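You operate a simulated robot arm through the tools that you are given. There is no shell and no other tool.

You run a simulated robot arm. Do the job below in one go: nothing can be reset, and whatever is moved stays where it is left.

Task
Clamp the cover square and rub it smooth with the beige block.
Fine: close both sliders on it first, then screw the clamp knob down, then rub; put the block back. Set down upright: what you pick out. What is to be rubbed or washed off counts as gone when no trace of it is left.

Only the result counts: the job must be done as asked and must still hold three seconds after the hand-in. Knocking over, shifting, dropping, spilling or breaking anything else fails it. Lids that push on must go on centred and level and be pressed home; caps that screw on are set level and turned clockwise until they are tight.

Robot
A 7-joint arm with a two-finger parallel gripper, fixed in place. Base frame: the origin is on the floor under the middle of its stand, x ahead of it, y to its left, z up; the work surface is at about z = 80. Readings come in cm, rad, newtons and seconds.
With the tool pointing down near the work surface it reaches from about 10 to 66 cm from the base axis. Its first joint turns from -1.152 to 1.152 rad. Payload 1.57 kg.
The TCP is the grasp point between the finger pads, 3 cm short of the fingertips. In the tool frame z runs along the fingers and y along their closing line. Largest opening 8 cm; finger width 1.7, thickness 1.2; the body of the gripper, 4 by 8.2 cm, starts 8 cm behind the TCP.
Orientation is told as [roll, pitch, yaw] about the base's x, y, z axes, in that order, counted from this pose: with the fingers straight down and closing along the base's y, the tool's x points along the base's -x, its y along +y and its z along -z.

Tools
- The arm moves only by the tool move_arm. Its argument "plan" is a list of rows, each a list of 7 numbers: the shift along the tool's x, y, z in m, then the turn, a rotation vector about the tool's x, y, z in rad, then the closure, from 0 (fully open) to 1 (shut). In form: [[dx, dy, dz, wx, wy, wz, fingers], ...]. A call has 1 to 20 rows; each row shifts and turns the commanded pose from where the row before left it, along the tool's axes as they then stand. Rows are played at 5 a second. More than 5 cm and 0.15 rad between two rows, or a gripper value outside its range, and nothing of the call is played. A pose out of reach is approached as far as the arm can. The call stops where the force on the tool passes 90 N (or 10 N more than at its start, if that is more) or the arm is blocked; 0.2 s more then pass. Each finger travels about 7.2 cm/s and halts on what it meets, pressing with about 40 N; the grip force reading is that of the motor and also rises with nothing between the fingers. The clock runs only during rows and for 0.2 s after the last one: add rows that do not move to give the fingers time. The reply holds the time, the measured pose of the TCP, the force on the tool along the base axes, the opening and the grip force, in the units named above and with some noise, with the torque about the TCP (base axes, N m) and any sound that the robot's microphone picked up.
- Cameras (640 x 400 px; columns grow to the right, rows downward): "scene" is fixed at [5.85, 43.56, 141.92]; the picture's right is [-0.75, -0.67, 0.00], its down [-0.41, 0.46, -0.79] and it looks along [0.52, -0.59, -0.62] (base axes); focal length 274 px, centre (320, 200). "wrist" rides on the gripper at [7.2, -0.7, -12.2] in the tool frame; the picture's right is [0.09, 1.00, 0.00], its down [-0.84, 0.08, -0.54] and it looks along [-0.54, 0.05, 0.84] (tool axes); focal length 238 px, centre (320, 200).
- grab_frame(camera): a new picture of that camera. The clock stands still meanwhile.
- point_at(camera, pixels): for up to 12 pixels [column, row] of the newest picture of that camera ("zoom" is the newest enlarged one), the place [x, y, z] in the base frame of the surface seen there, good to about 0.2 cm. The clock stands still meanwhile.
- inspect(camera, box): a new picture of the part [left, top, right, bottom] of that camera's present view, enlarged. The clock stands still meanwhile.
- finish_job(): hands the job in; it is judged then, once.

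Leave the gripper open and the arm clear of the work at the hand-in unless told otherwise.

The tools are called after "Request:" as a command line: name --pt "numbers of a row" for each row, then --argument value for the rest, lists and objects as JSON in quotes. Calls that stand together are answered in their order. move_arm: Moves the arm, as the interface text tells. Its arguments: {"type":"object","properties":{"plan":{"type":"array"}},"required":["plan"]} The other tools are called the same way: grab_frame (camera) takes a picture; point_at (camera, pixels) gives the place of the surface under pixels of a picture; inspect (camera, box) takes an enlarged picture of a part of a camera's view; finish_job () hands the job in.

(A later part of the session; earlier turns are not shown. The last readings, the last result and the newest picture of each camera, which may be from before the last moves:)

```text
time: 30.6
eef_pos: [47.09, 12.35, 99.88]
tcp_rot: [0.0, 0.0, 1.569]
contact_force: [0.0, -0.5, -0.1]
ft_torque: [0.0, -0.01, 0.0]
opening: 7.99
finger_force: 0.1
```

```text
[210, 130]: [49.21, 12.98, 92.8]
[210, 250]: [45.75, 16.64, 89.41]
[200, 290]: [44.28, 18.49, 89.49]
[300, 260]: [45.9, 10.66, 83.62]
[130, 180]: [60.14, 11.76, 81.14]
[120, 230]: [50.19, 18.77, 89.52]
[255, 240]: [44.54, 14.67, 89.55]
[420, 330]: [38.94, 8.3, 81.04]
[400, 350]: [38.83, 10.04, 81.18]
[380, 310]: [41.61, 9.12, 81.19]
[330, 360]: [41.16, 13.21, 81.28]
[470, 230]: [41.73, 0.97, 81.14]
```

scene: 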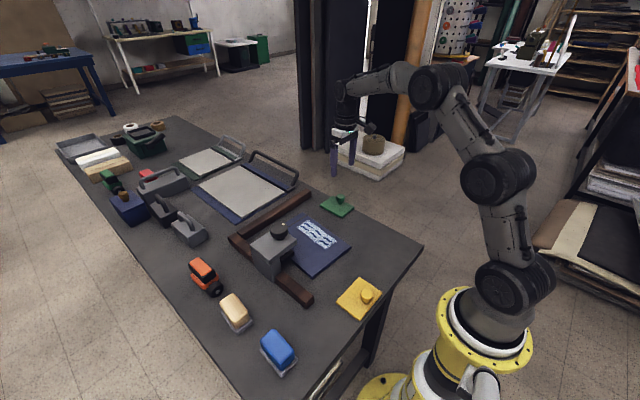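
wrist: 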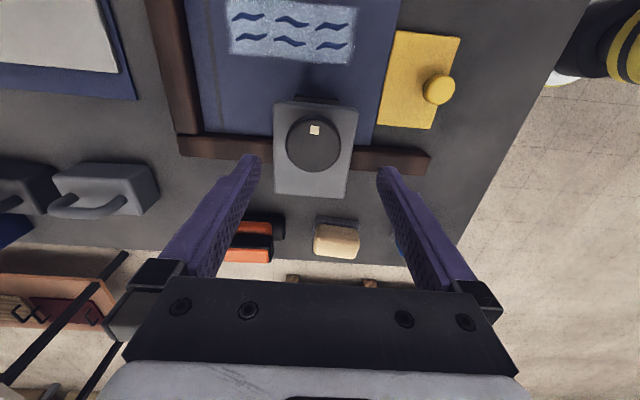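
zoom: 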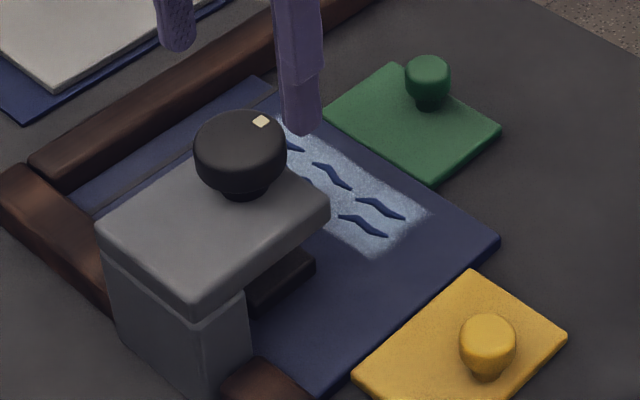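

The knob's centre is ≈(47.5,12.2), about 4.4 cm wide, on a stem above the plate (plate top at 89.45). Its white marker now points to -y. I'll descend to TCP z≈92.7, leaving the tips 0.3 cm above the plate, and grip.

Request:
move_arm --pt "0.0015 -0.004 0 0 0 0 0" --pt "0 0 0.03 0 0 0 0" --pt "0 0 0.03 0 0 0 0" --pt "0 0 0.011 0 0 0 0" --pt "0 0 0 0 0 0 0" --pt "0 0 0 0 0 0 0.3" --pt "0 0 0 0 0 0 0.7" --pt "0 0 0 0 0 0 0.7" --pt "0 0 0 0 0 0 0.7"

Request:
grab_frame --camera "wrist"

Request:
inspect --camera "scene" --box '[225, 180, 345, 280]'

```text
time: 32.6
eef_pos: [47.7, 11.88, 92.7]
tcp_rot: [-0.004, 0.0, 1.57]
contact_force: [17.9, 0.0, -8.8]
ft_torque: [-0.07, -0.15, -0.08]
opening: 4.72
finger_force: 44.6
```

```text
taken
```

wrist: 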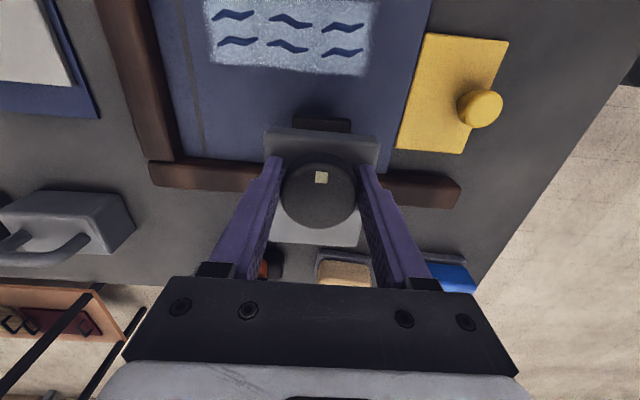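

```text
4.00 times, centred on (285, 230) of scene
```

zoom: 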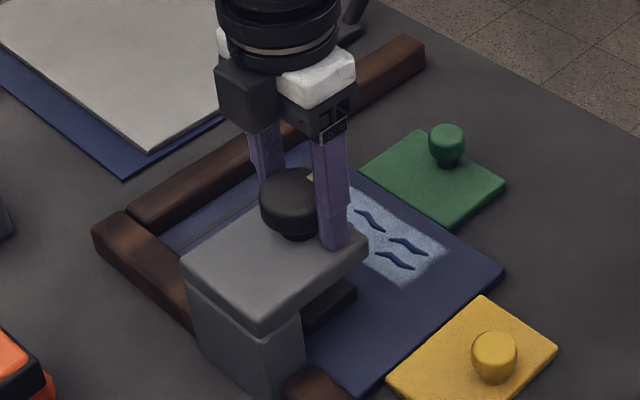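

The grip is centred on the knob (opening 4.72). I'll shift 2 mm to take off the side load and turn clockwise seen from above (positive about tool z), beginning with about 40°.

Request:
move_arm --pt "0 -0.002 0 0 0 0 0.7" --pt "0 0 0 0 0 0.12 0.7" --pt "0 0 0 0 0 0.14 0.7" --pt "0 0 0 0 0 0.14 0.7" --pt "0 0 0 0 0 0.14 0.7" --pt "0 0 0 0 0 0.14 0.7" --pt "0 0 0 0 0 0 0.7"

Request:
grab_frame --camera "wrist"

Request:
inspect --camera "scene" --box '[225, 180, 345, 280]'

```text
time: 34.2
eef_pos: [47.44, 12.1, 92.7]
tcp_rot: [0.006, 0.002, 0.888]
contact_force: [-18.4, 18.2, 5.5]
ft_torque: [0.51, 0.2, 0.07]
opening: 4.74
finger_force: 44.9
```

```text
taken
```

wrist: 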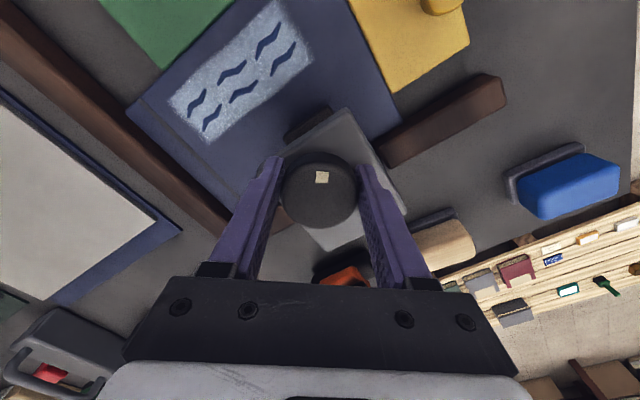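

```text
4.00 times, centred on (285, 230) of scene
```

zoom: 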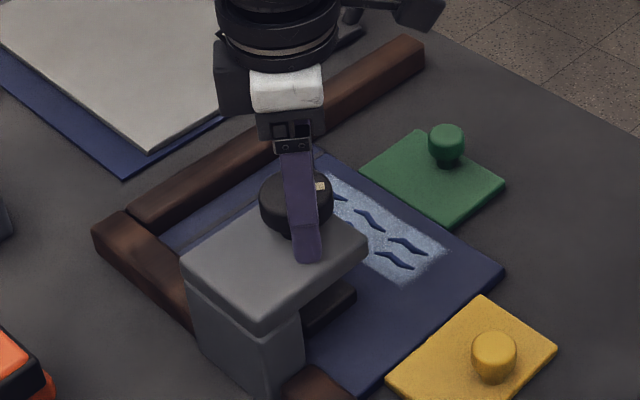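

The knob turns along with the gripper. I'll correct 1.4 mm for the side load and turn on.

Request:
move_arm --pt "0 0.0014 0 0 0 0.1 0.7" --pt "0 0 0 0 0 0.14 0.7" --pt "0 0 0 0 0 0.14 0.7" --pt "0 0 0 0 0 0.14 0.7" --pt "0 0 0 0 0 0.14 0.7" --pt "0 0 0 0 0 0.14 0.7" --pt "0 0 0 0 0 0.14 0.7" --pt "0 0 0 0 0 0.14 0.7" --pt "0 0 0 0 0 0 0.7"

Request:
move_arm --pt "0 0 0 0 0 0.1 0.7" --pt "0 0 0 0 0 0.14 0.7" --pt "0 0 0 0 0 0.14 0.7" --pt "0 0 0 0 0 0.14 0.7" --pt "0 0 0 0 0 0.14 0.7" --pt "0 0 0 0 0 0.14 0.7" --pt "0 0 0 0 0 0.14 0.7" --pt "0 0 0 0 0 0.14 0.7" --pt "0 0 0 0 0 0 0.7"

Request:
grab_frame --camera "wrist"

Request:
inspect --camera "scene" --box '[225, 180, 345, 280]'

```text
time: 36.2
eef_pos: [47.31, 12.52, 92.52]
tcp_rot: [0.009, 0.006, -0.193]
contact_force: [-22.8, 31.1, 2.4]
ft_torque: [0.46, 0.56, 0.14]
opening: 4.74
finger_force: 44.9
```

```text
time: 38.2
eef_pos: [47.87, 12.54, 92.6]
tcp_rot: [0.007, 0.004, -1.27]
contact_force: [11.2, 37.7, -18.5]
ft_torque: [0.41, -0.31, 0.56]
opening: 4.7
finger_force: 44.4
```

```text
taken
```

wrist: 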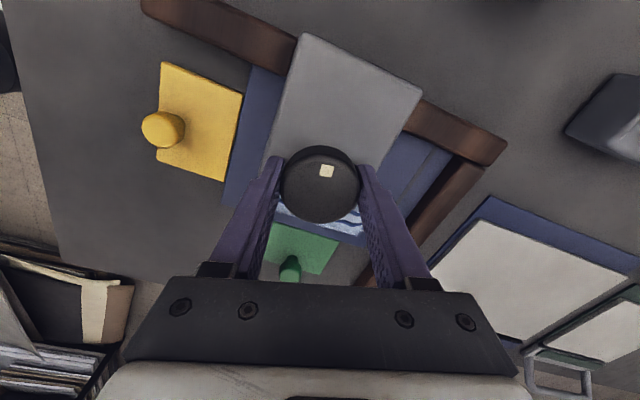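

```text
4.00 times, centred on (285, 230) of scene
```

zoom: 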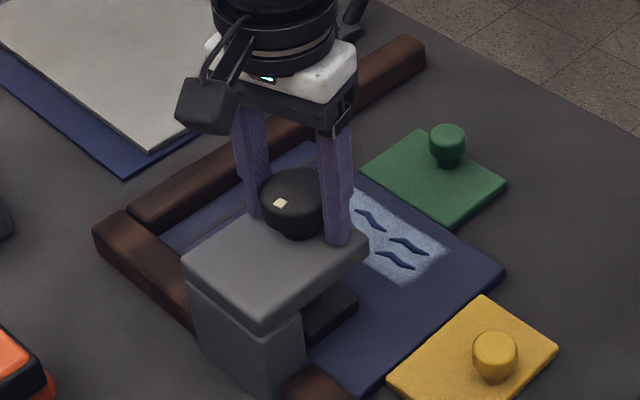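

It has turned ≈163° so far without slipping. I'll measure the jaw and knob heights to learn the pitch.

Request:
point_at --camera "zoom" --pixels '[[335, 305], [345, 295], [330, 330], [290, 200], [280, 204], [300, 190], [230, 270], [325, 325], [310, 330], [350, 310], [355, 300], [340, 340]]'

Request:
inspect --camera "scene" --box '[275, 220, 335, 280]'

```text
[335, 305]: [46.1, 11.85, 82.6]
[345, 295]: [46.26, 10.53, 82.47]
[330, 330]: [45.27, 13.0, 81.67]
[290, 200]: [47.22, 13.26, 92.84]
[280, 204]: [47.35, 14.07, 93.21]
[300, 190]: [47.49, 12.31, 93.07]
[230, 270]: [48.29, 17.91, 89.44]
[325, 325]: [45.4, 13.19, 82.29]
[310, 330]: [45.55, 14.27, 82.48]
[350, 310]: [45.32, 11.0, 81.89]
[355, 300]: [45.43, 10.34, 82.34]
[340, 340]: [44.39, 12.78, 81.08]
```

```text
6.67 times, centred on (305, 250) of scene
```

zoom: 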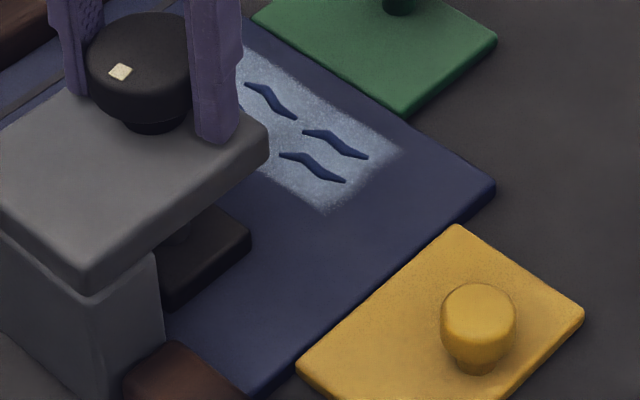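

The jaw top dropped from 83.6 to ≈82.5 and the knob height did not change; the jaw is almost on the cover. I'll correct the side load and keep turning in small amounts, watching torque.

Request:
move_arm --pt "0.0018 0.001 0 0 0 0.05 0.7" --pt "0 0 0 0 0 0.1 0.7" --pt "0 0 0 0 0 0.1 0.7" --pt "0 0 0 0 0 0 0.7"

Request:
inspect --camera "scene" --box '[275, 220, 335, 280]'

```text
time: 39.2
eef_pos: [47.72, 11.92, 92.8]
tcp_rot: [0.005, -0.003, -1.522]
contact_force: [14.8, 5.7, -12.6]
ft_torque: [0.08, -0.38, 0.66]
opening: 4.73
finger_force: 45.0
```

```text
6.67 times, centred on (305, 250) of scene
```

zoom: 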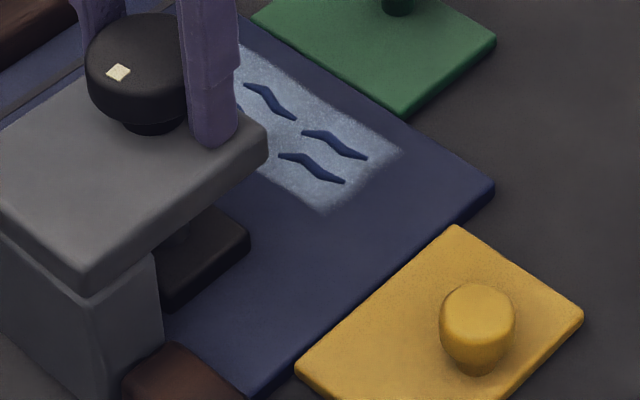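

I'll check in the wrist view whether the marker moved relative to the fingers (slip would mean it is tight).

Request:
inspect --camera "wrist" --box '[250, 120, 390, 250]'

Request:
inspect --camera "scene" --box '[265, 210, 325, 270]'

Request:
point_at --camera "zoom" --pixels '[[300, 330], [330, 345], [260, 390], [350, 360], [310, 395], [355, 340], [185, 140], [200, 120], [260, 380], [340, 330], [300, 370], [285, 400]]'

```text
3.08 times, centred on (320, 185) of wrist
```

zoom: 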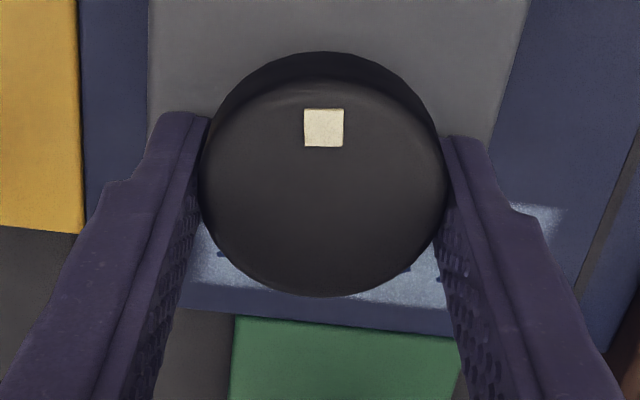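

```text
6.67 times, centred on (295, 240) of scene
```

zoom: 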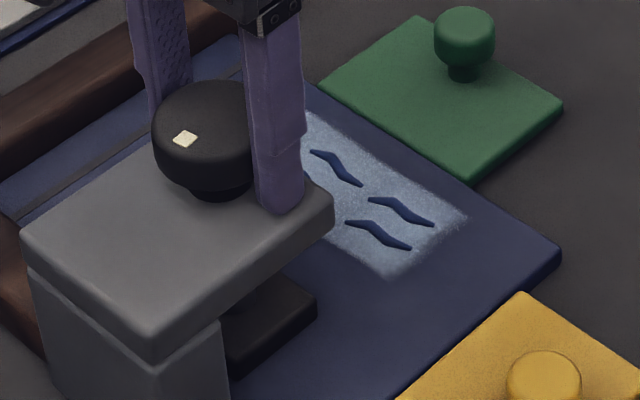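

```text
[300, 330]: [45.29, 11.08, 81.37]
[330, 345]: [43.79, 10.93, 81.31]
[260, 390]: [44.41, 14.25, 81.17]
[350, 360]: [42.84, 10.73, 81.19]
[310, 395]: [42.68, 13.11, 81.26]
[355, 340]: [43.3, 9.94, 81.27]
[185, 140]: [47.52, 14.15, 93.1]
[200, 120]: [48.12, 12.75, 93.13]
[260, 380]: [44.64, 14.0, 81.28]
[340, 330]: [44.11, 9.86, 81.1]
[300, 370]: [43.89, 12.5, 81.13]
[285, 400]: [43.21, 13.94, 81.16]
```

The marker hardly moved in the scene view during the last 14° and the torque is 0.66 N·m, so it is becoming tight. I'll turn a little more to see whether the knob still follows.

Request:
move_arm --pt "0 0 0 0 0 0.08 0.7" --pt "0 0 0 0 0 0.08 0.7" --pt "0 0 0 0 0 0.08 0.7" --pt "0 0 0 0 0 0 0.7"

Request:
inspect --camera "wrist" --box '[250, 120, 390, 250]'

Request:
inspect --camera "scene" --box '[265, 210, 325, 270]'

```text
time: 40.2
eef_pos: [47.6, 12.05, 92.82]
tcp_rot: [0.0, -0.001, -1.76]
contact_force: [1.8, -6.3, 5.8]
ft_torque: [-0.61, -0.05, 0.9]
opening: 4.75
finger_force: 44.8
```

```text
3.08 times, centred on (320, 185) of wrist
```

zoom: 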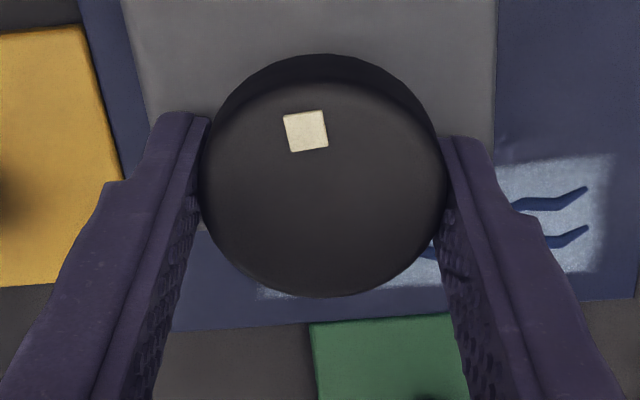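

```text
6.67 times, centred on (295, 240) of scene
```

zoom: 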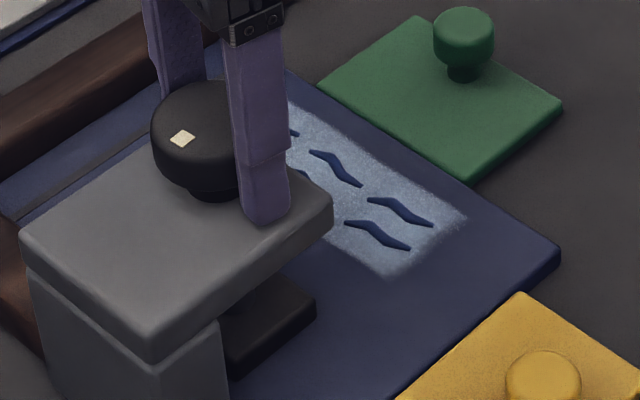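

The marker stays put while the fingers turn (relative slip ≈14°, torque 0.9 N·m), so the knob has come tight. I'll check the jaw on the cover closely.

Request:
inspect --camera "scene" --box '[282, 245, 302, 270]'

Request:
point_at --camera "zoom" --pixels '[[200, 200], [240, 250], [300, 200], [350, 170], [220, 300], [380, 200], [300, 260], [420, 150], [200, 350], [260, 330], [180, 250], [400, 250]]'

```text
16.00 times, centred on (292, 258) of scene
```

zoom: 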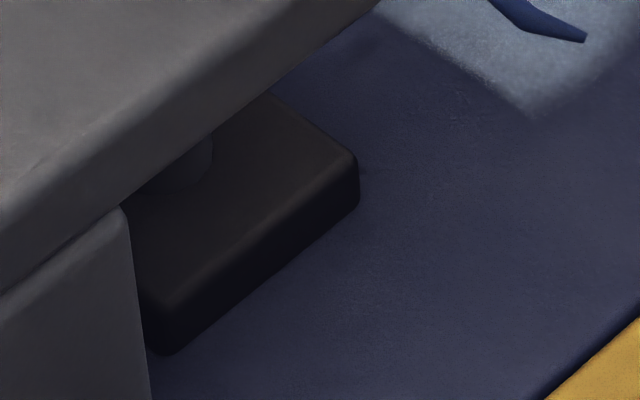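

```text
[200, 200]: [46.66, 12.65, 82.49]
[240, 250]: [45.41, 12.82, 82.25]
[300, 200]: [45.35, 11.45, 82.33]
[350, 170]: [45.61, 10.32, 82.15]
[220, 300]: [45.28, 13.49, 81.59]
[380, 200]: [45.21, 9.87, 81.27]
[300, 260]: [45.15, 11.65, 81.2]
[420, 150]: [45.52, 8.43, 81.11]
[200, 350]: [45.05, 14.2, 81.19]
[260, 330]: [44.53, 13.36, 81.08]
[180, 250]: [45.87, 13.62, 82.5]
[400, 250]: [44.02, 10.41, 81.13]
```

The jaw sits flat on the cover (its lower edge meets z≈81.2). As confirmation I'll open, turn back ≈40°, grip again and turn clockwise once more to see whether the knob still gives.

Request:
move_arm --pt "0 0 0 0 0 0 0.3" --pt "0 0 0 0 0 0 0.1" --pt "0 0 0 0 0 -0.14 0.1" --pt "0 0 0 0 0 -0.14 0.1" --pt "0 0 0 0 0 -0.14 0.1" --pt "0 0 0 0 0 -0.14 0.1" --pt "0 0 0 0 0 -0.14 0.1" --pt "0 0 0 0 0 0 0.1" --pt "0 0 0 0 0 0 0.5" --pt "0 0 0 0 0 0 0.8" --pt "0 0 0 0 0 0 0.8" --pt "0 0 0 0 0 0 0.8"

Request:
inspect --camera "wrist" --box '[250, 120, 390, 250]'

```text
time: 42.8
eef_pos: [47.86, 12.28, 92.73]
tcp_rot: [0.009, -0.002, -1.06]
contact_force: [18.8, 12.0, -8.2]
ft_torque: [0.1, 0.07, -0.01]
opening: 4.73
finger_force: 45.2
```

```text
3.08 times, centred on (320, 185) of wrist
```

zoom: 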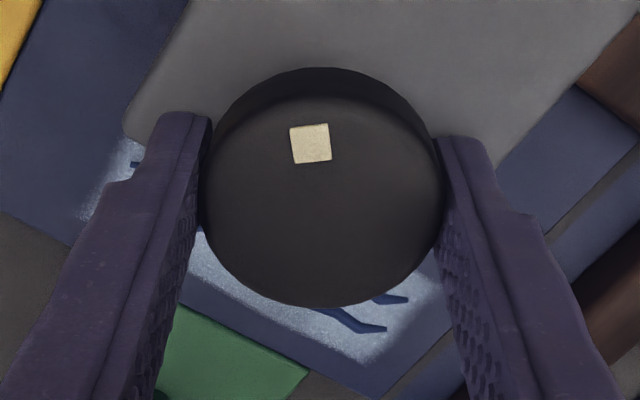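

The marker sits almost at the same place relative to the fingers as before the turn-back, so the knob seems to have come back with it. I'll check in the scene view.

Request:
inspect --camera "scene" --box '[265, 210, 325, 270]'

Request:
point_at --camera "zoom" --pixels '[[185, 140], [270, 300], [290, 300], [260, 330], [300, 330], [250, 350], [170, 130], [200, 150], [160, 150], [225, 110], [240, 360], [310, 310]]'

```text
6.67 times, centred on (295, 240) of scene
```

zoom: 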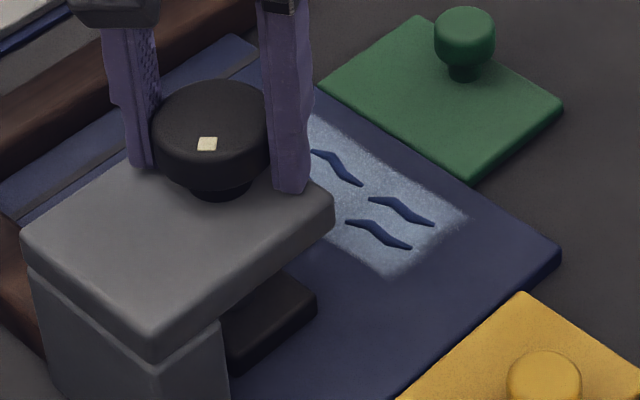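

```text
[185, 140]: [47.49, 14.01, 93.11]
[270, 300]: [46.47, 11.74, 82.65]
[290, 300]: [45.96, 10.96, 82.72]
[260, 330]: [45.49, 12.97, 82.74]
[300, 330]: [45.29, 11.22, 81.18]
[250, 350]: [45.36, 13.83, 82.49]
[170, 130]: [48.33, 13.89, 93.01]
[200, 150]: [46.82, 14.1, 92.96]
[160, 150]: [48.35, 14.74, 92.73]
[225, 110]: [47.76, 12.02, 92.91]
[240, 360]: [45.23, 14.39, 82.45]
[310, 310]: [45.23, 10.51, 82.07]
```

The knob did turn back ≈35° and the jaw rose slightly. I'll turn it clockwise again to tight, then just open without turning and look, to learn whether it springs back or was dragged.

Request:
move_arm --pt "0 0 0 0 0 0.12 0.8" --pt "0 0 0 0 0 0.12 0.8" --pt "0 0 0 0 0 0.12 0.8" --pt "0 0 0 0 0 0.12 0.8" --pt "0 0 0 0 0 0.12 0.8" --pt "0 0 0 0 0 0.12 0.8" --pt "0 0 0 0 0 0.12 0.8" --pt "0 0 0 0 0 0.12 0.8" --pt "0 0 0 0 0 0 0.8"

Request:
inspect --camera "wrist" --box '[250, 120, 390, 250]'

Request:
inspect --camera "scene" --box '[265, 210, 325, 270]'

```text
time: 44.8
eef_pos: [47.61, 12.24, 92.75]
tcp_rot: [0.003, 0.001, -2.02]
contact_force: [10.8, -2.1, 9.7]
ft_torque: [-0.17, -0.32, 1.07]
opening: 4.7
finger_force: 44.7
```

```text
3.08 times, centred on (320, 185) of wrist
```

zoom: 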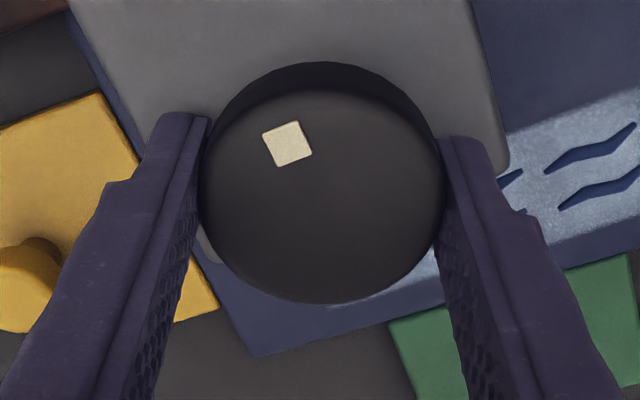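

```text
6.67 times, centred on (295, 240) of scene
```

zoom: 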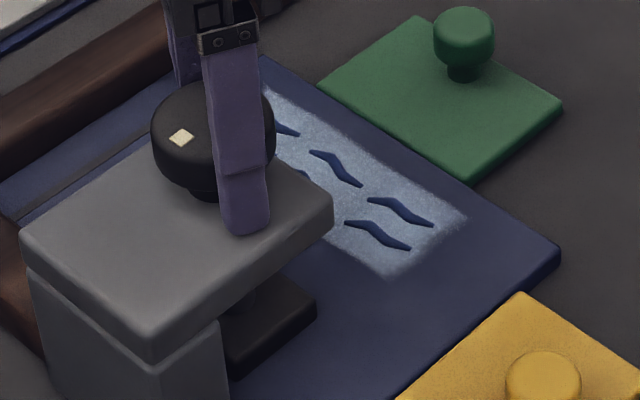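

The marker stopped at the same place (181,138) with torque 1.07 N·m, so that is the stop. Now I'll only open and wait.

Request:
move_arm --pt "0 0 0 0 0 0 0.2" --pt "0 0 0 0 0 0 0.0" --pt "0 0 0 0 0 0 0.0" --pt "0 0 0 0 0 0 0.0"

Request:
inspect --camera "scene" --box '[265, 210, 325, 270]'

Request:
inspect --camera "wrist" --box '[250, 120, 390, 250]'

```text
time: 45.8
eef_pos: [47.51, 12.21, 92.47]
tcp_rot: [0.0, -0.001, -2.019]
contact_force: [-0.2, 0.2, -1.4]
ft_torque: [0.01, 0.01, -0.01]
opening: 8.0
finger_force: 0.1
```

```text
6.67 times, centred on (295, 240) of scene
```

zoom: 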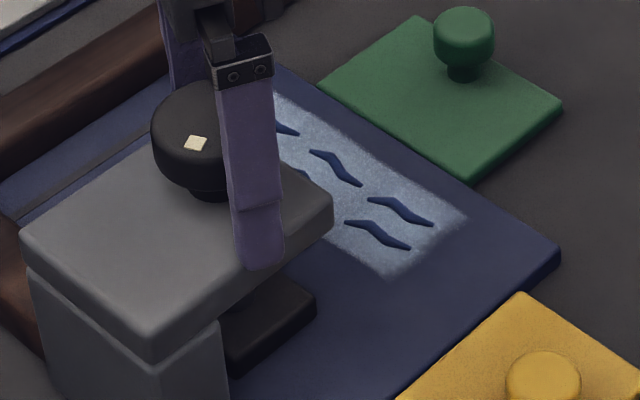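

```text
3.08 times, centred on (320, 185) of wrist
```

zoom: 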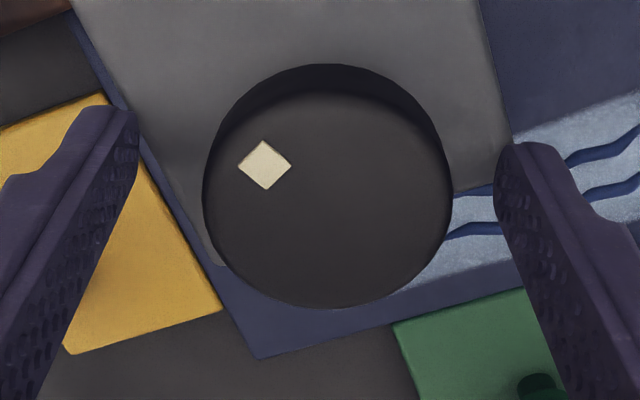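

On release the knob turned back ≈20° by itself. I'll wait 2 s to see whether it creeps on or stays.

Request:
move_arm --pt "0 0 0 0 0 0 0.0" --pt "0 0 0 0 0 0 0.0" --pt "0 0 0 0 0 0 0.0" --pt "0 0 0 0 0 0 0.0" --pt "0 0 0 0 0 0 0.0" --pt "0 0 0 0 0 0 0.0" --pt "0 0 0 0 0 0 0.0" --pt "0 0 0 0 0 0 0.0" --pt "0 0 0 0 0 0 0.0" --pt "0 0 0 0 0 0 0.0"

Request:
inspect --camera "scene" --box '[265, 210, 325, 270]'

Request:
inspect --camera "wrist" --box '[250, 120, 390, 250]'

```text
time: 48.0
eef_pos: [47.43, 12.17, 92.73]
tcp_rot: [-0.001, -0.001, -2.019]
contact_force: [-0.3, -0.4, -0.3]
ft_torque: [-0.01, -0.01, -0.03]
opening: 8.03
finger_force: 0.1
```

```text
6.67 times, centred on (295, 240) of scene
```

zoom: 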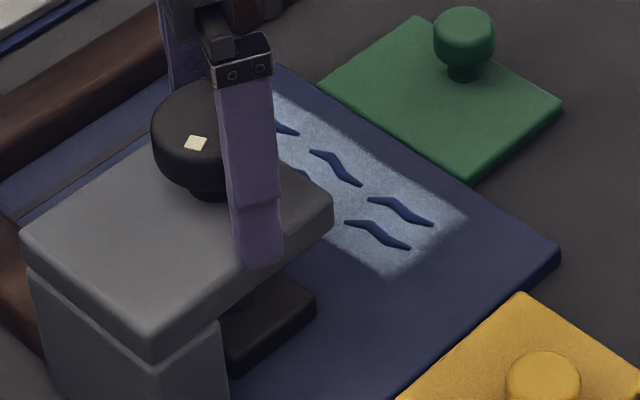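

```text
3.08 times, centred on (320, 185) of wrist
```

zoom: 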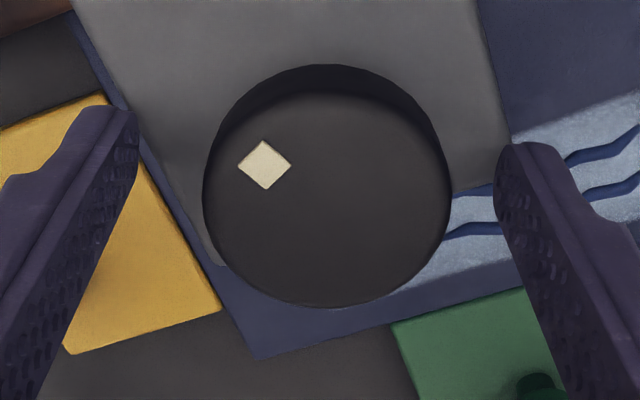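

It stays now, no creep. I'll check the jaw height against the cover.

Request:
inspect --camera "scene" --box '[282, 245, 302, 270]'

Request:
point_at --camera "zoom" --pixels '[[200, 200], [240, 250], [300, 200], [260, 220], [220, 230], [280, 180], [300, 260], [180, 250], [260, 330], [240, 200], [270, 150], [320, 170]]'

```text
16.00 times, centred on (292, 258) of scene
```

zoom: 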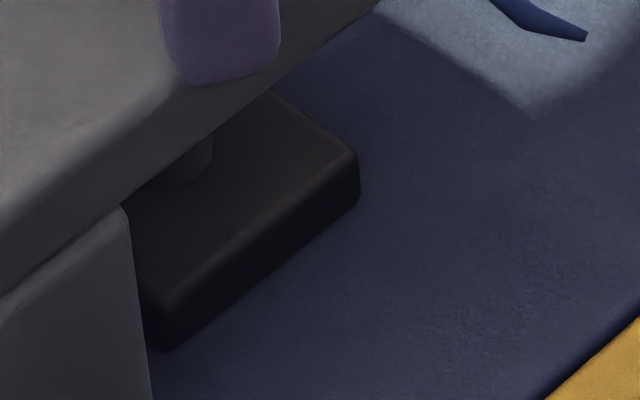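

```text
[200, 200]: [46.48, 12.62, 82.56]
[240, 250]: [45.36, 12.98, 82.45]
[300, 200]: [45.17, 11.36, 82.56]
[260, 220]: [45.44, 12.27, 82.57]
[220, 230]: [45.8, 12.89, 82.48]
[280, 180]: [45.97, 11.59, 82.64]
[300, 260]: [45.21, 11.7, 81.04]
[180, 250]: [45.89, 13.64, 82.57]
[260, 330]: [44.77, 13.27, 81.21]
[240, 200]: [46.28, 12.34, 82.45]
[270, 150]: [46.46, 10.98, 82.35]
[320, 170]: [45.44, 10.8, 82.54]
```

The jaw still rests on the cover; it rose less than 1 mm. I'll re-tighten more carefully: centre the tool on the knob (≈(47.7,12.3)), go back with the fingers fully open, grip centred, turn to the stop, then unload before opening.

Request:
move_arm --pt "0.002 0.0015 0 0 0 -0.1 0" --pt "0 0 0 0 0 -0.14 0" --pt "0 0 0 0 0 -0.14 0" --pt "0 0 0 0 0 -0.14 0" --pt "0 0 0 0 0 -0.14 0" --pt "0 0 0 0 0 -0.14 0" --pt "0 0 0 0 0 -0.14 0" --pt "0 0 0 0 0 -0.14 0" --pt "0 0 0 0 0 -0.14 0" --pt "0 0 0 0 0 -0.14 0" --pt "0 0 0 0 0 0 0"

Request:
inspect --camera "scene" --box '[265, 210, 325, 270]'

Request:
inspect --camera "wrist" --box '[250, 120, 390, 250]'

```text
time: 50.4
eef_pos: [47.78, 12.2, 92.61]
tcp_rot: [0.0, 0.001, -0.658]
contact_force: [-0.3, -0.2, 0.4]
ft_torque: [-0.02, 0.01, 0.0]
opening: 8.01
finger_force: 0.0
```

```text
6.67 times, centred on (295, 240) of scene
```

zoom: 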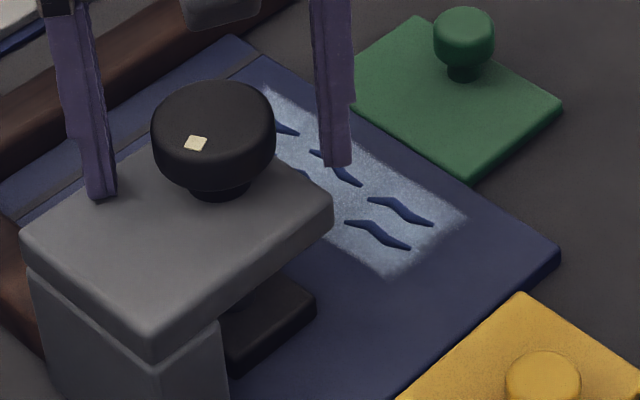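

```text
3.08 times, centred on (320, 185) of wrist
```

zoom: 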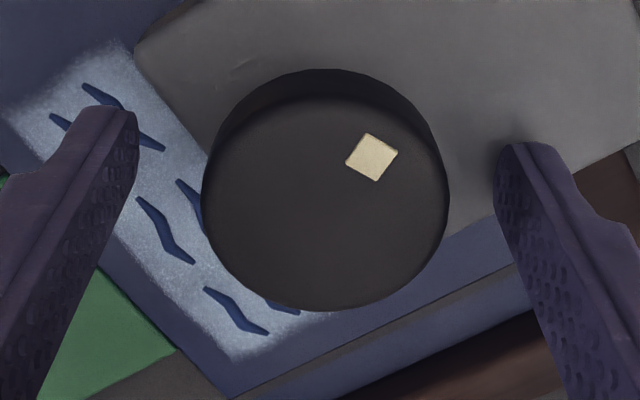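

The knob keeps its angle by itself. Now I'll grip it centred at yaw -0.66 and see whether closing disturbs it.

Request:
move_arm --pt "0 0 0 0 0 0 0.3" --pt "0 0 0 0 0 0 0.6" --pt "0 0 0 0 0 0 0.9" --pt "0 0 0 0 0 0 0.9"

Request:
inspect --camera "wrist" --box '[250, 120, 390, 250]'

Request:
inspect --camera "scene" --box '[265, 210, 325, 270]'

```text
time: 51.4
eef_pos: [47.94, 12.34, 92.67]
tcp_rot: [0.003, 0.001, -0.659]
contact_force: [4.5, 6.0, -4.6]
ft_torque: [0.18, -0.3, 0.05]
opening: 4.73
finger_force: 44.8
```

```text
3.08 times, centred on (320, 185) of wrist
```

zoom: 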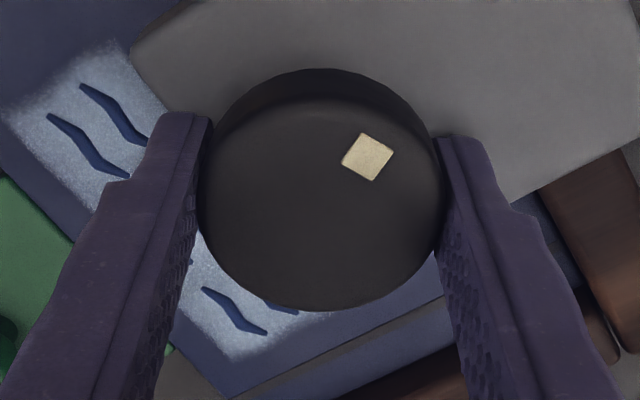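

```text
6.67 times, centred on (295, 240) of scene
```

zoom: 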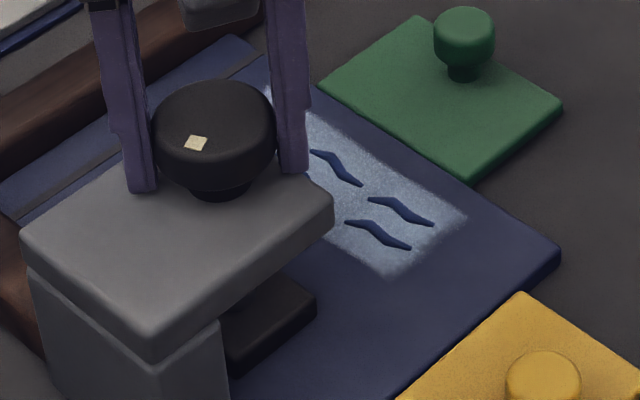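

The grip is clean (side force only ≈7 N) and the knob is undisturbed. Next I'll turn clockwise in 0.1 rad rows and read the torque.

Request:
move_arm --pt "0 0 0 0 0 0.1 0.9" --pt "0 0 0 0 0 0.1 0.9" --pt "0 0 0 0 0 0 0.9"

Request:
inspect --camera "wrist" --box '[250, 120, 390, 250]'

Request:
move_arm --pt "0 0 0 0 0 0.1 0.9" --pt "0 0 0 0 0 0.1 0.9" --pt "0 0 0 0 0 0 0.9"

Request:
inspect --camera "wrist" --box '[250, 120, 390, 250]'

Request:
move_arm --pt "0 0 0 0 0 0.1 0.9" --pt "0 0 0 0 0 0.1 0.9" --pt "0 0 0 0 0 0 0.9"

Request:
inspect --camera "wrist" --box '[250, 120, 390, 250]'

```text
time: 52.2
eef_pos: [47.87, 12.4, 92.56]
tcp_rot: [0.003, 0.0, -0.861]
contact_force: [7.9, 7.4, -2.2]
ft_torque: [0.14, 0.17, 0.27]
opening: 4.69
finger_force: 44.8
```

```text
3.08 times, centred on (320, 185) of wrist
```

zoom: 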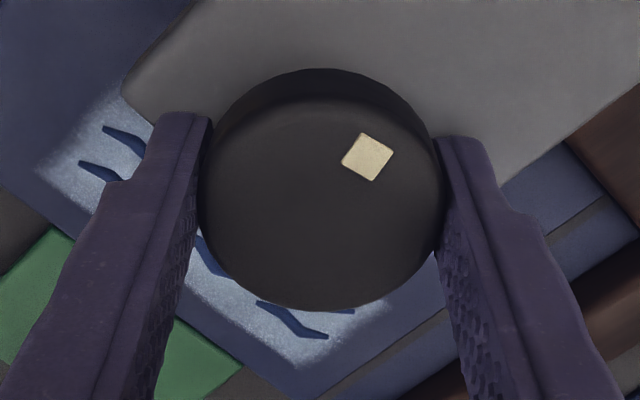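

```text
time: 53.0
eef_pos: [47.74, 12.21, 92.76]
tcp_rot: [-0.002, 0.001, -1.059]
contact_force: [0.9, 9.7, 2.8]
ft_torque: [-0.19, -0.05, 1.04]
opening: 4.71
finger_force: 45.5
```

```text
3.08 times, centred on (320, 185) of wrist
```

zoom: 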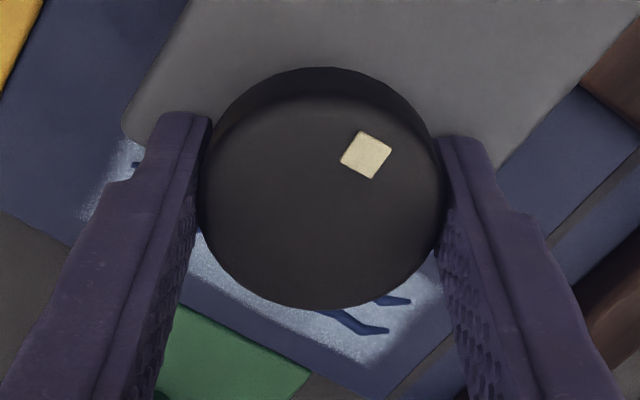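

```text
time: 53.8
eef_pos: [47.86, 11.99, 92.66]
tcp_rot: [-0.003, -0.002, -1.263]
contact_force: [1.4, -3.0, 1.7]
ft_torque: [0.05, 0.04, 0.75]
opening: 4.71
finger_force: 45.0
```

```text
3.08 times, centred on (320, 185) of wrist
```

zoom: 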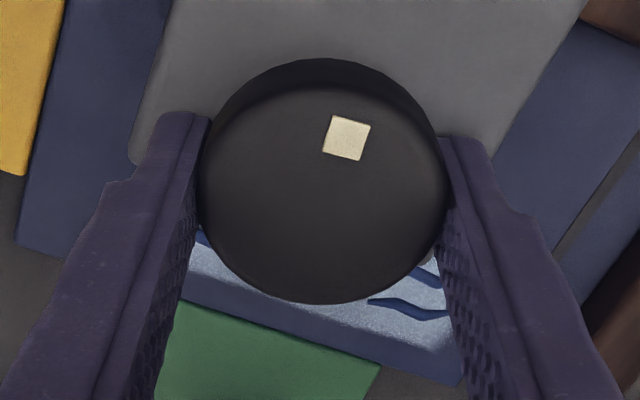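

The torque climbs steadily to ≈1.0 N·m and then the fingers slip, so the knob is screwed fully down; it springs back only over its elastic range. I'll back off until the torque is small, then open.

Request:
move_arm --pt "0 0 0 0 0 -0.1 0.9" --pt "0 0 0 0 0 0 0.9"

Request:
move_arm --pt "0 0 0 0 0 -0.06 0.9" --pt "0 0 0 0 0 0 0.9"

```text
time: 54.4
eef_pos: [47.87, 12.16, 92.6]
tcp_rot: [-0.002, 0.001, -1.16]
contact_force: [0.1, -8.6, 2.2]
ft_torque: [-0.19, 0.14, 0.35]
opening: 4.68
finger_force: 44.6
```

```text
time: 55.0
eef_pos: [47.82, 12.08, 92.7]
tcp_rot: [0.002, -0.002, -1.099]
contact_force: [4.5, -12.1, 0.9]
ft_torque: [-0.09, 0.22, 0.18]
opening: 4.71
finger_force: 44.3
```

The torque is down to 0.18 N·m. I'll open now and look.

Request:
move_arm --pt "0 0 0 0 0 0 0.5" --pt "0 0 0 0 0 0 0.3" --pt "0 0 0 0 0 0 0.0" --pt "0 0 0 0 0 0 0.0" --pt "0 0 0 0 0 0 0.0" --pt "0 0 0 0 0 0 0.0"

Request:
inspect --camera "scene" --box '[265, 210, 325, 270]'

Request:
inspect --camera "scene" --box '[282, 245, 302, 270]'

```text
time: 56.4
eef_pos: [47.85, 12.16, 92.64]
tcp_rot: [0.001, 0.001, -1.1]
contact_force: [-0.2, 0.1, -0.4]
ft_torque: [-0.01, 0.0, 0.02]
opening: 8.0
finger_force: 0.0
```

```text
6.67 times, centred on (295, 240) of scene
```

zoom: 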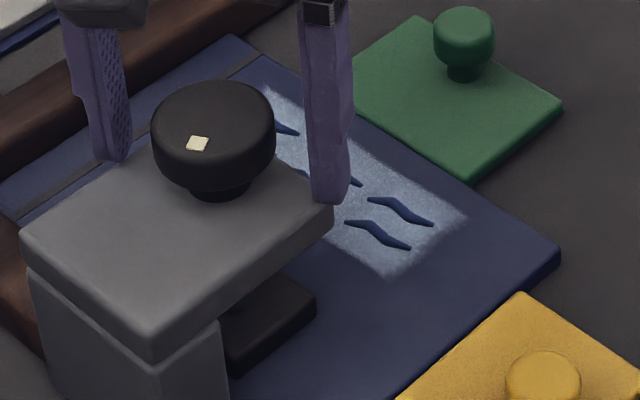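

```text
16.00 times, centred on (292, 258) of scene
```

zoom: 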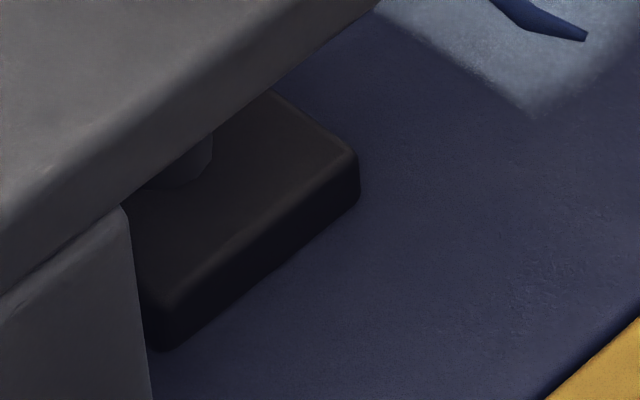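

The knob and jaw hold; the jaw is flat on the cover. Now I'll rise, turn the wrist back to yaw ≈0 and go over the beige block to measure it.

Request:
move_arm --pt "0 0 -0.03 0 0 0 0" --pt "0 0 -0.04 0 0 0 0" --pt "0 0 -0.04 0 0 0 0" --pt "0 0 0 0 0 -0.1375 0" --pt "0 0 0 0 0 -0.1375 0" --pt "0 0 0 0 0 -0.1375 0" --pt "0 0 0 0 0 -0.1375 0" --pt "0 0 0 0 0 -0.1375 0" --pt "0 0 0 0 0 -0.1375 0" --pt "0 0 0 0 0 -0.1375 0" --pt "0 0 0 0 0 -0.1375 0" --pt "0.012 0.045 0 0 0 0 0" --pt "0.012 0.045 0 0 0 0 0" --pt "0.012 0.045 0 0 0 0 0" --pt "0.012 0.045 0 0 0 0 0" --pt "0 0 0 0 0 0 0" --pt "0 0 0 0 0 0 0"

Request:
grab_frame --camera "wrist"

Request:
inspect --camera "scene" --box '[180, 180, 380, 380]'

```text
time: 60.0
eef_pos: [43.25, 30.25, 103.69]
tcp_rot: [0.001, 0.0, -0.001]
contact_force: [0.6, -0.2, 0.0]
ft_torque: [-0.03, -0.03, 0.0]
opening: 7.99
finger_force: 0.0
```

```text
taken
```

wrist: 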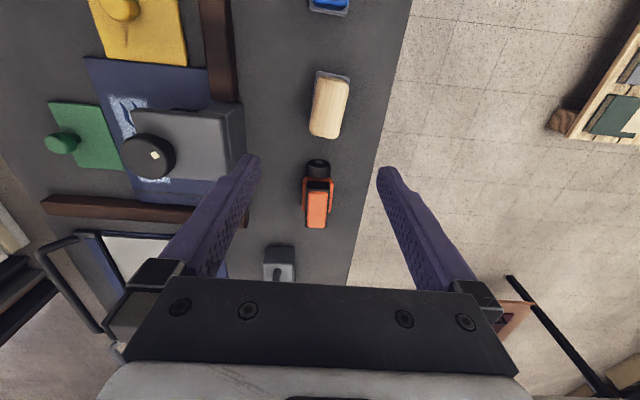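

```text
2.00 times, centred on (280, 280) of scene
```

zoom: 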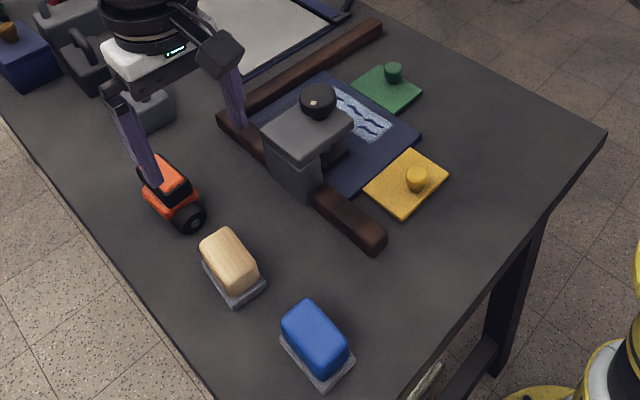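

The block is directly below the gripper, at wrist (330,105). I'll zoom and measure its top edges and tray.

Request:
inspect --camera "wrist" --box '[280, 50, 380, 160]'

Request:
point_at --camera "zoom" --pixels '[[250, 120], [370, 120], [330, 300], [210, 290], [290, 200], [310, 100], [270, 320], [230, 200], [350, 210], [240, 90], [388, 110], [190, 290]]'

Request:
inspect --camera "scene" --box '[205, 280, 265, 340]'

Request:
point_at --camera "zoom" --pixels '[[290, 150], [200, 130], [330, 80], [420, 220], [300, 290], [270, 330], [230, 260], [330, 320], [440, 290], [180, 200], [350, 280], [220, 280]]'

```text
3.64 times, centred on (330, 105) of wrist
```

zoom: 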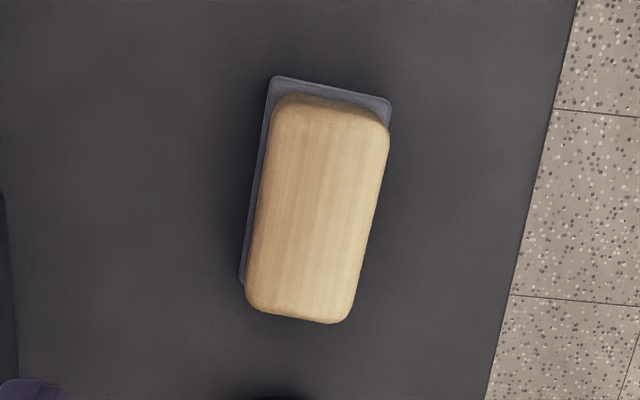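

```text
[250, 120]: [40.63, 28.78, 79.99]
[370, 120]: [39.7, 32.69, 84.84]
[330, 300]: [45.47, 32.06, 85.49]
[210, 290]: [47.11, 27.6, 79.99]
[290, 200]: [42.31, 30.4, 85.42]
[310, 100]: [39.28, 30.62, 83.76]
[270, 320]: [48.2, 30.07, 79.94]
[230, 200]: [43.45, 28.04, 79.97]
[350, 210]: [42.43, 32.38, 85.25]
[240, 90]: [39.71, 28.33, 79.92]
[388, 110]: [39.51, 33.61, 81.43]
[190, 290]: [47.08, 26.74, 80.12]
```

```text
6.67 times, centred on (235, 310) of scene
```

zoom: 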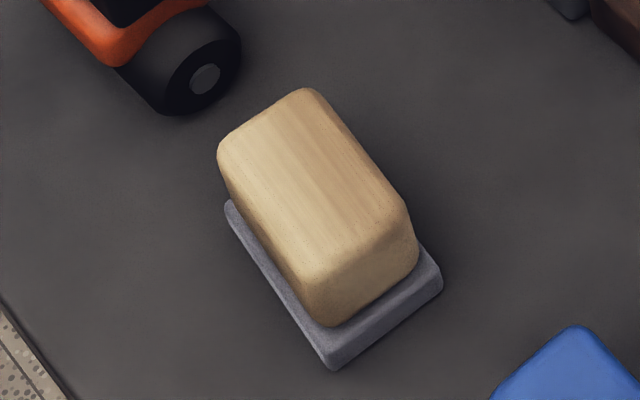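

```text
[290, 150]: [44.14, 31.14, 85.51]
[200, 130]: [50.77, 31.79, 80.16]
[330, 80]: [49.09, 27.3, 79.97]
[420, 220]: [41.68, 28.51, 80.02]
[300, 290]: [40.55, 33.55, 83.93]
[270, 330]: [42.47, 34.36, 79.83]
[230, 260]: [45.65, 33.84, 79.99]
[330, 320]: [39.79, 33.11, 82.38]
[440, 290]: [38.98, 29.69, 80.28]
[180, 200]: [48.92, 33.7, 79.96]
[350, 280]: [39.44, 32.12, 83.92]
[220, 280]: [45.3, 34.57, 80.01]
```

I need the block's yaw. I'll take more edge points in the wrist zoom.

Request:
inspect --camera "wrist" --box '[280, 50, 380, 160]'

Request:
point_at --camera "zoom" --pixels '[[276, 82], [387, 104], [243, 278], [262, 160], [252, 220], [276, 130], [266, 180], [256, 240], [384, 150], [374, 200], [364, 260], [352, 305]]'

Request:
point_at --camera "zoom" --pixels '[[290, 110], [320, 115], [350, 122], [375, 130], [255, 300], [280, 310], [310, 315], [340, 315], [330, 90], [300, 84], [360, 98], [245, 250]]'

```text
3.64 times, centred on (330, 105) of wrist
```

zoom: 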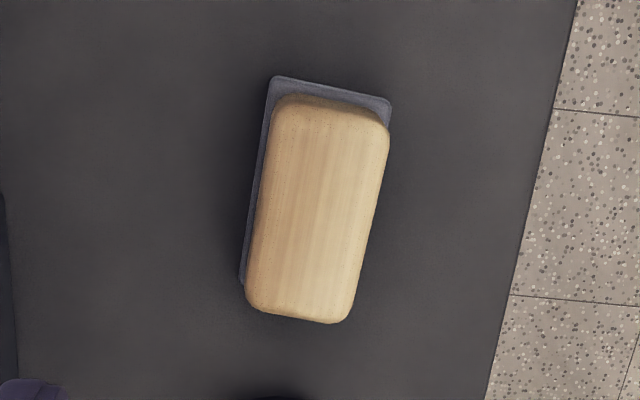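

```text
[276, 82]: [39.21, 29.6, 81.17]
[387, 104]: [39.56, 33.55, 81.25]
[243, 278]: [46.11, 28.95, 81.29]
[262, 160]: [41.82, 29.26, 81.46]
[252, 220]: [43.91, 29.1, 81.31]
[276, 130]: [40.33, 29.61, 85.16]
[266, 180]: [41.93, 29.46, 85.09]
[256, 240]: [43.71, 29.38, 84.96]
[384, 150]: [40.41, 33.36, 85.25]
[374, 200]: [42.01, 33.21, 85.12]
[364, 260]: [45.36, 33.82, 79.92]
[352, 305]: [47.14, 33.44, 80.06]
```

```text
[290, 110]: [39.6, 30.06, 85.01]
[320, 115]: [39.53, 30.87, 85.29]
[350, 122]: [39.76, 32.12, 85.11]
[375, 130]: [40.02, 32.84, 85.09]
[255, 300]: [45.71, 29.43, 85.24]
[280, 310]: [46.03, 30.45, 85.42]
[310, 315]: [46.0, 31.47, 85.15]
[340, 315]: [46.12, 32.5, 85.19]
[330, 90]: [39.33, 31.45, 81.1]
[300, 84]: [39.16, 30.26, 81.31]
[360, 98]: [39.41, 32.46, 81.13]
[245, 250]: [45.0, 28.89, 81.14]
```

The block's centre is ≈(42.85,31.35) with its top at 85.45, size ≈6.8 x 4 cm, turned about -0.085 rad, on a tray whose rim is at 81.3. I'll align and come down to z≈90 first.

Request:
move_arm --pt "0.004 0.011 0 0 0 0.085 0" --pt "0 0 0.045 0 0 0 0" --pt "0 0 0.045 0 0 0 0" --pt "0 0 0.045 0 0 0 0" --pt "0 0 0 0 0 0 0" --pt "0 0 0 0 0 0 0"

Request:
grab_frame --camera "wrist"

```text
time: 61.4
eef_pos: [42.67, 31.46, 90.16]
tcp_rot: [-0.001, 0.0, -0.084]
contact_force: [0.1, -0.1, 0.6]
ft_torque: [-0.03, 0.0, -0.03]
opening: 7.99
finger_force: 0.1
```

```text
taken
```

wrist: 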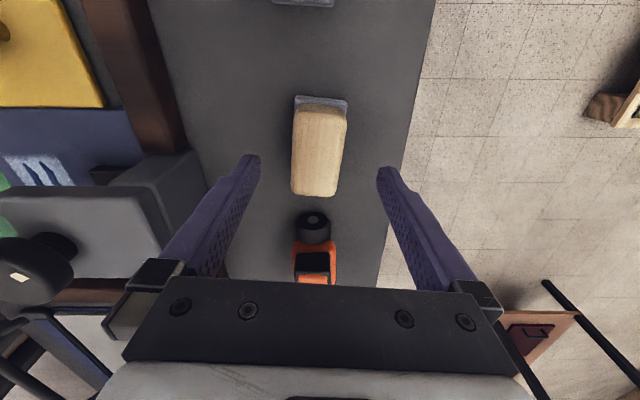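

The block is centred between the fingers. I'll check the edges again from close.

Request:
inspect --camera "wrist" --box '[270, 80, 370, 210]'

Request:
point_at --camera "wrist" --pixels '[[297, 115], [295, 150], [293, 185], [344, 118], [341, 150], [338, 185], [305, 110], [335, 112], [300, 193], [330, 194], [318, 150], [318, 105]]'

```text
3.08 times, centred on (320, 145) of wrist
```

zoom: 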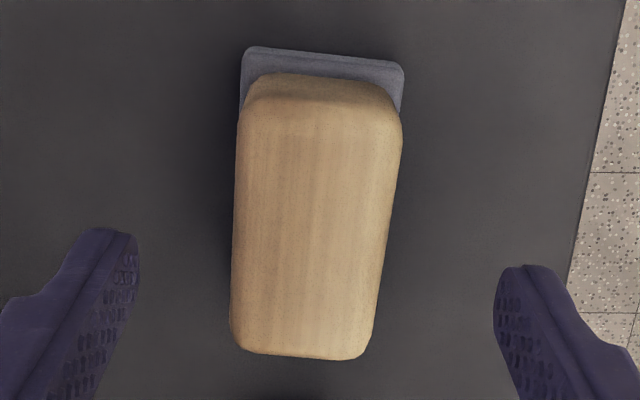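

```text
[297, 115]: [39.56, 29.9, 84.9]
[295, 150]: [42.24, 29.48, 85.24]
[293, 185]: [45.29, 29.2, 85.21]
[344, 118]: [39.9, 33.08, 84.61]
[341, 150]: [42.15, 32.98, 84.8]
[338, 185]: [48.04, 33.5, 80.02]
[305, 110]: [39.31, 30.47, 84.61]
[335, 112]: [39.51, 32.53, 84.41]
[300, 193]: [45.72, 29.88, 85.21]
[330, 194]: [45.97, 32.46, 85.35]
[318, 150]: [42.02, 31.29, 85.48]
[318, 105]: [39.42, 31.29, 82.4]
```

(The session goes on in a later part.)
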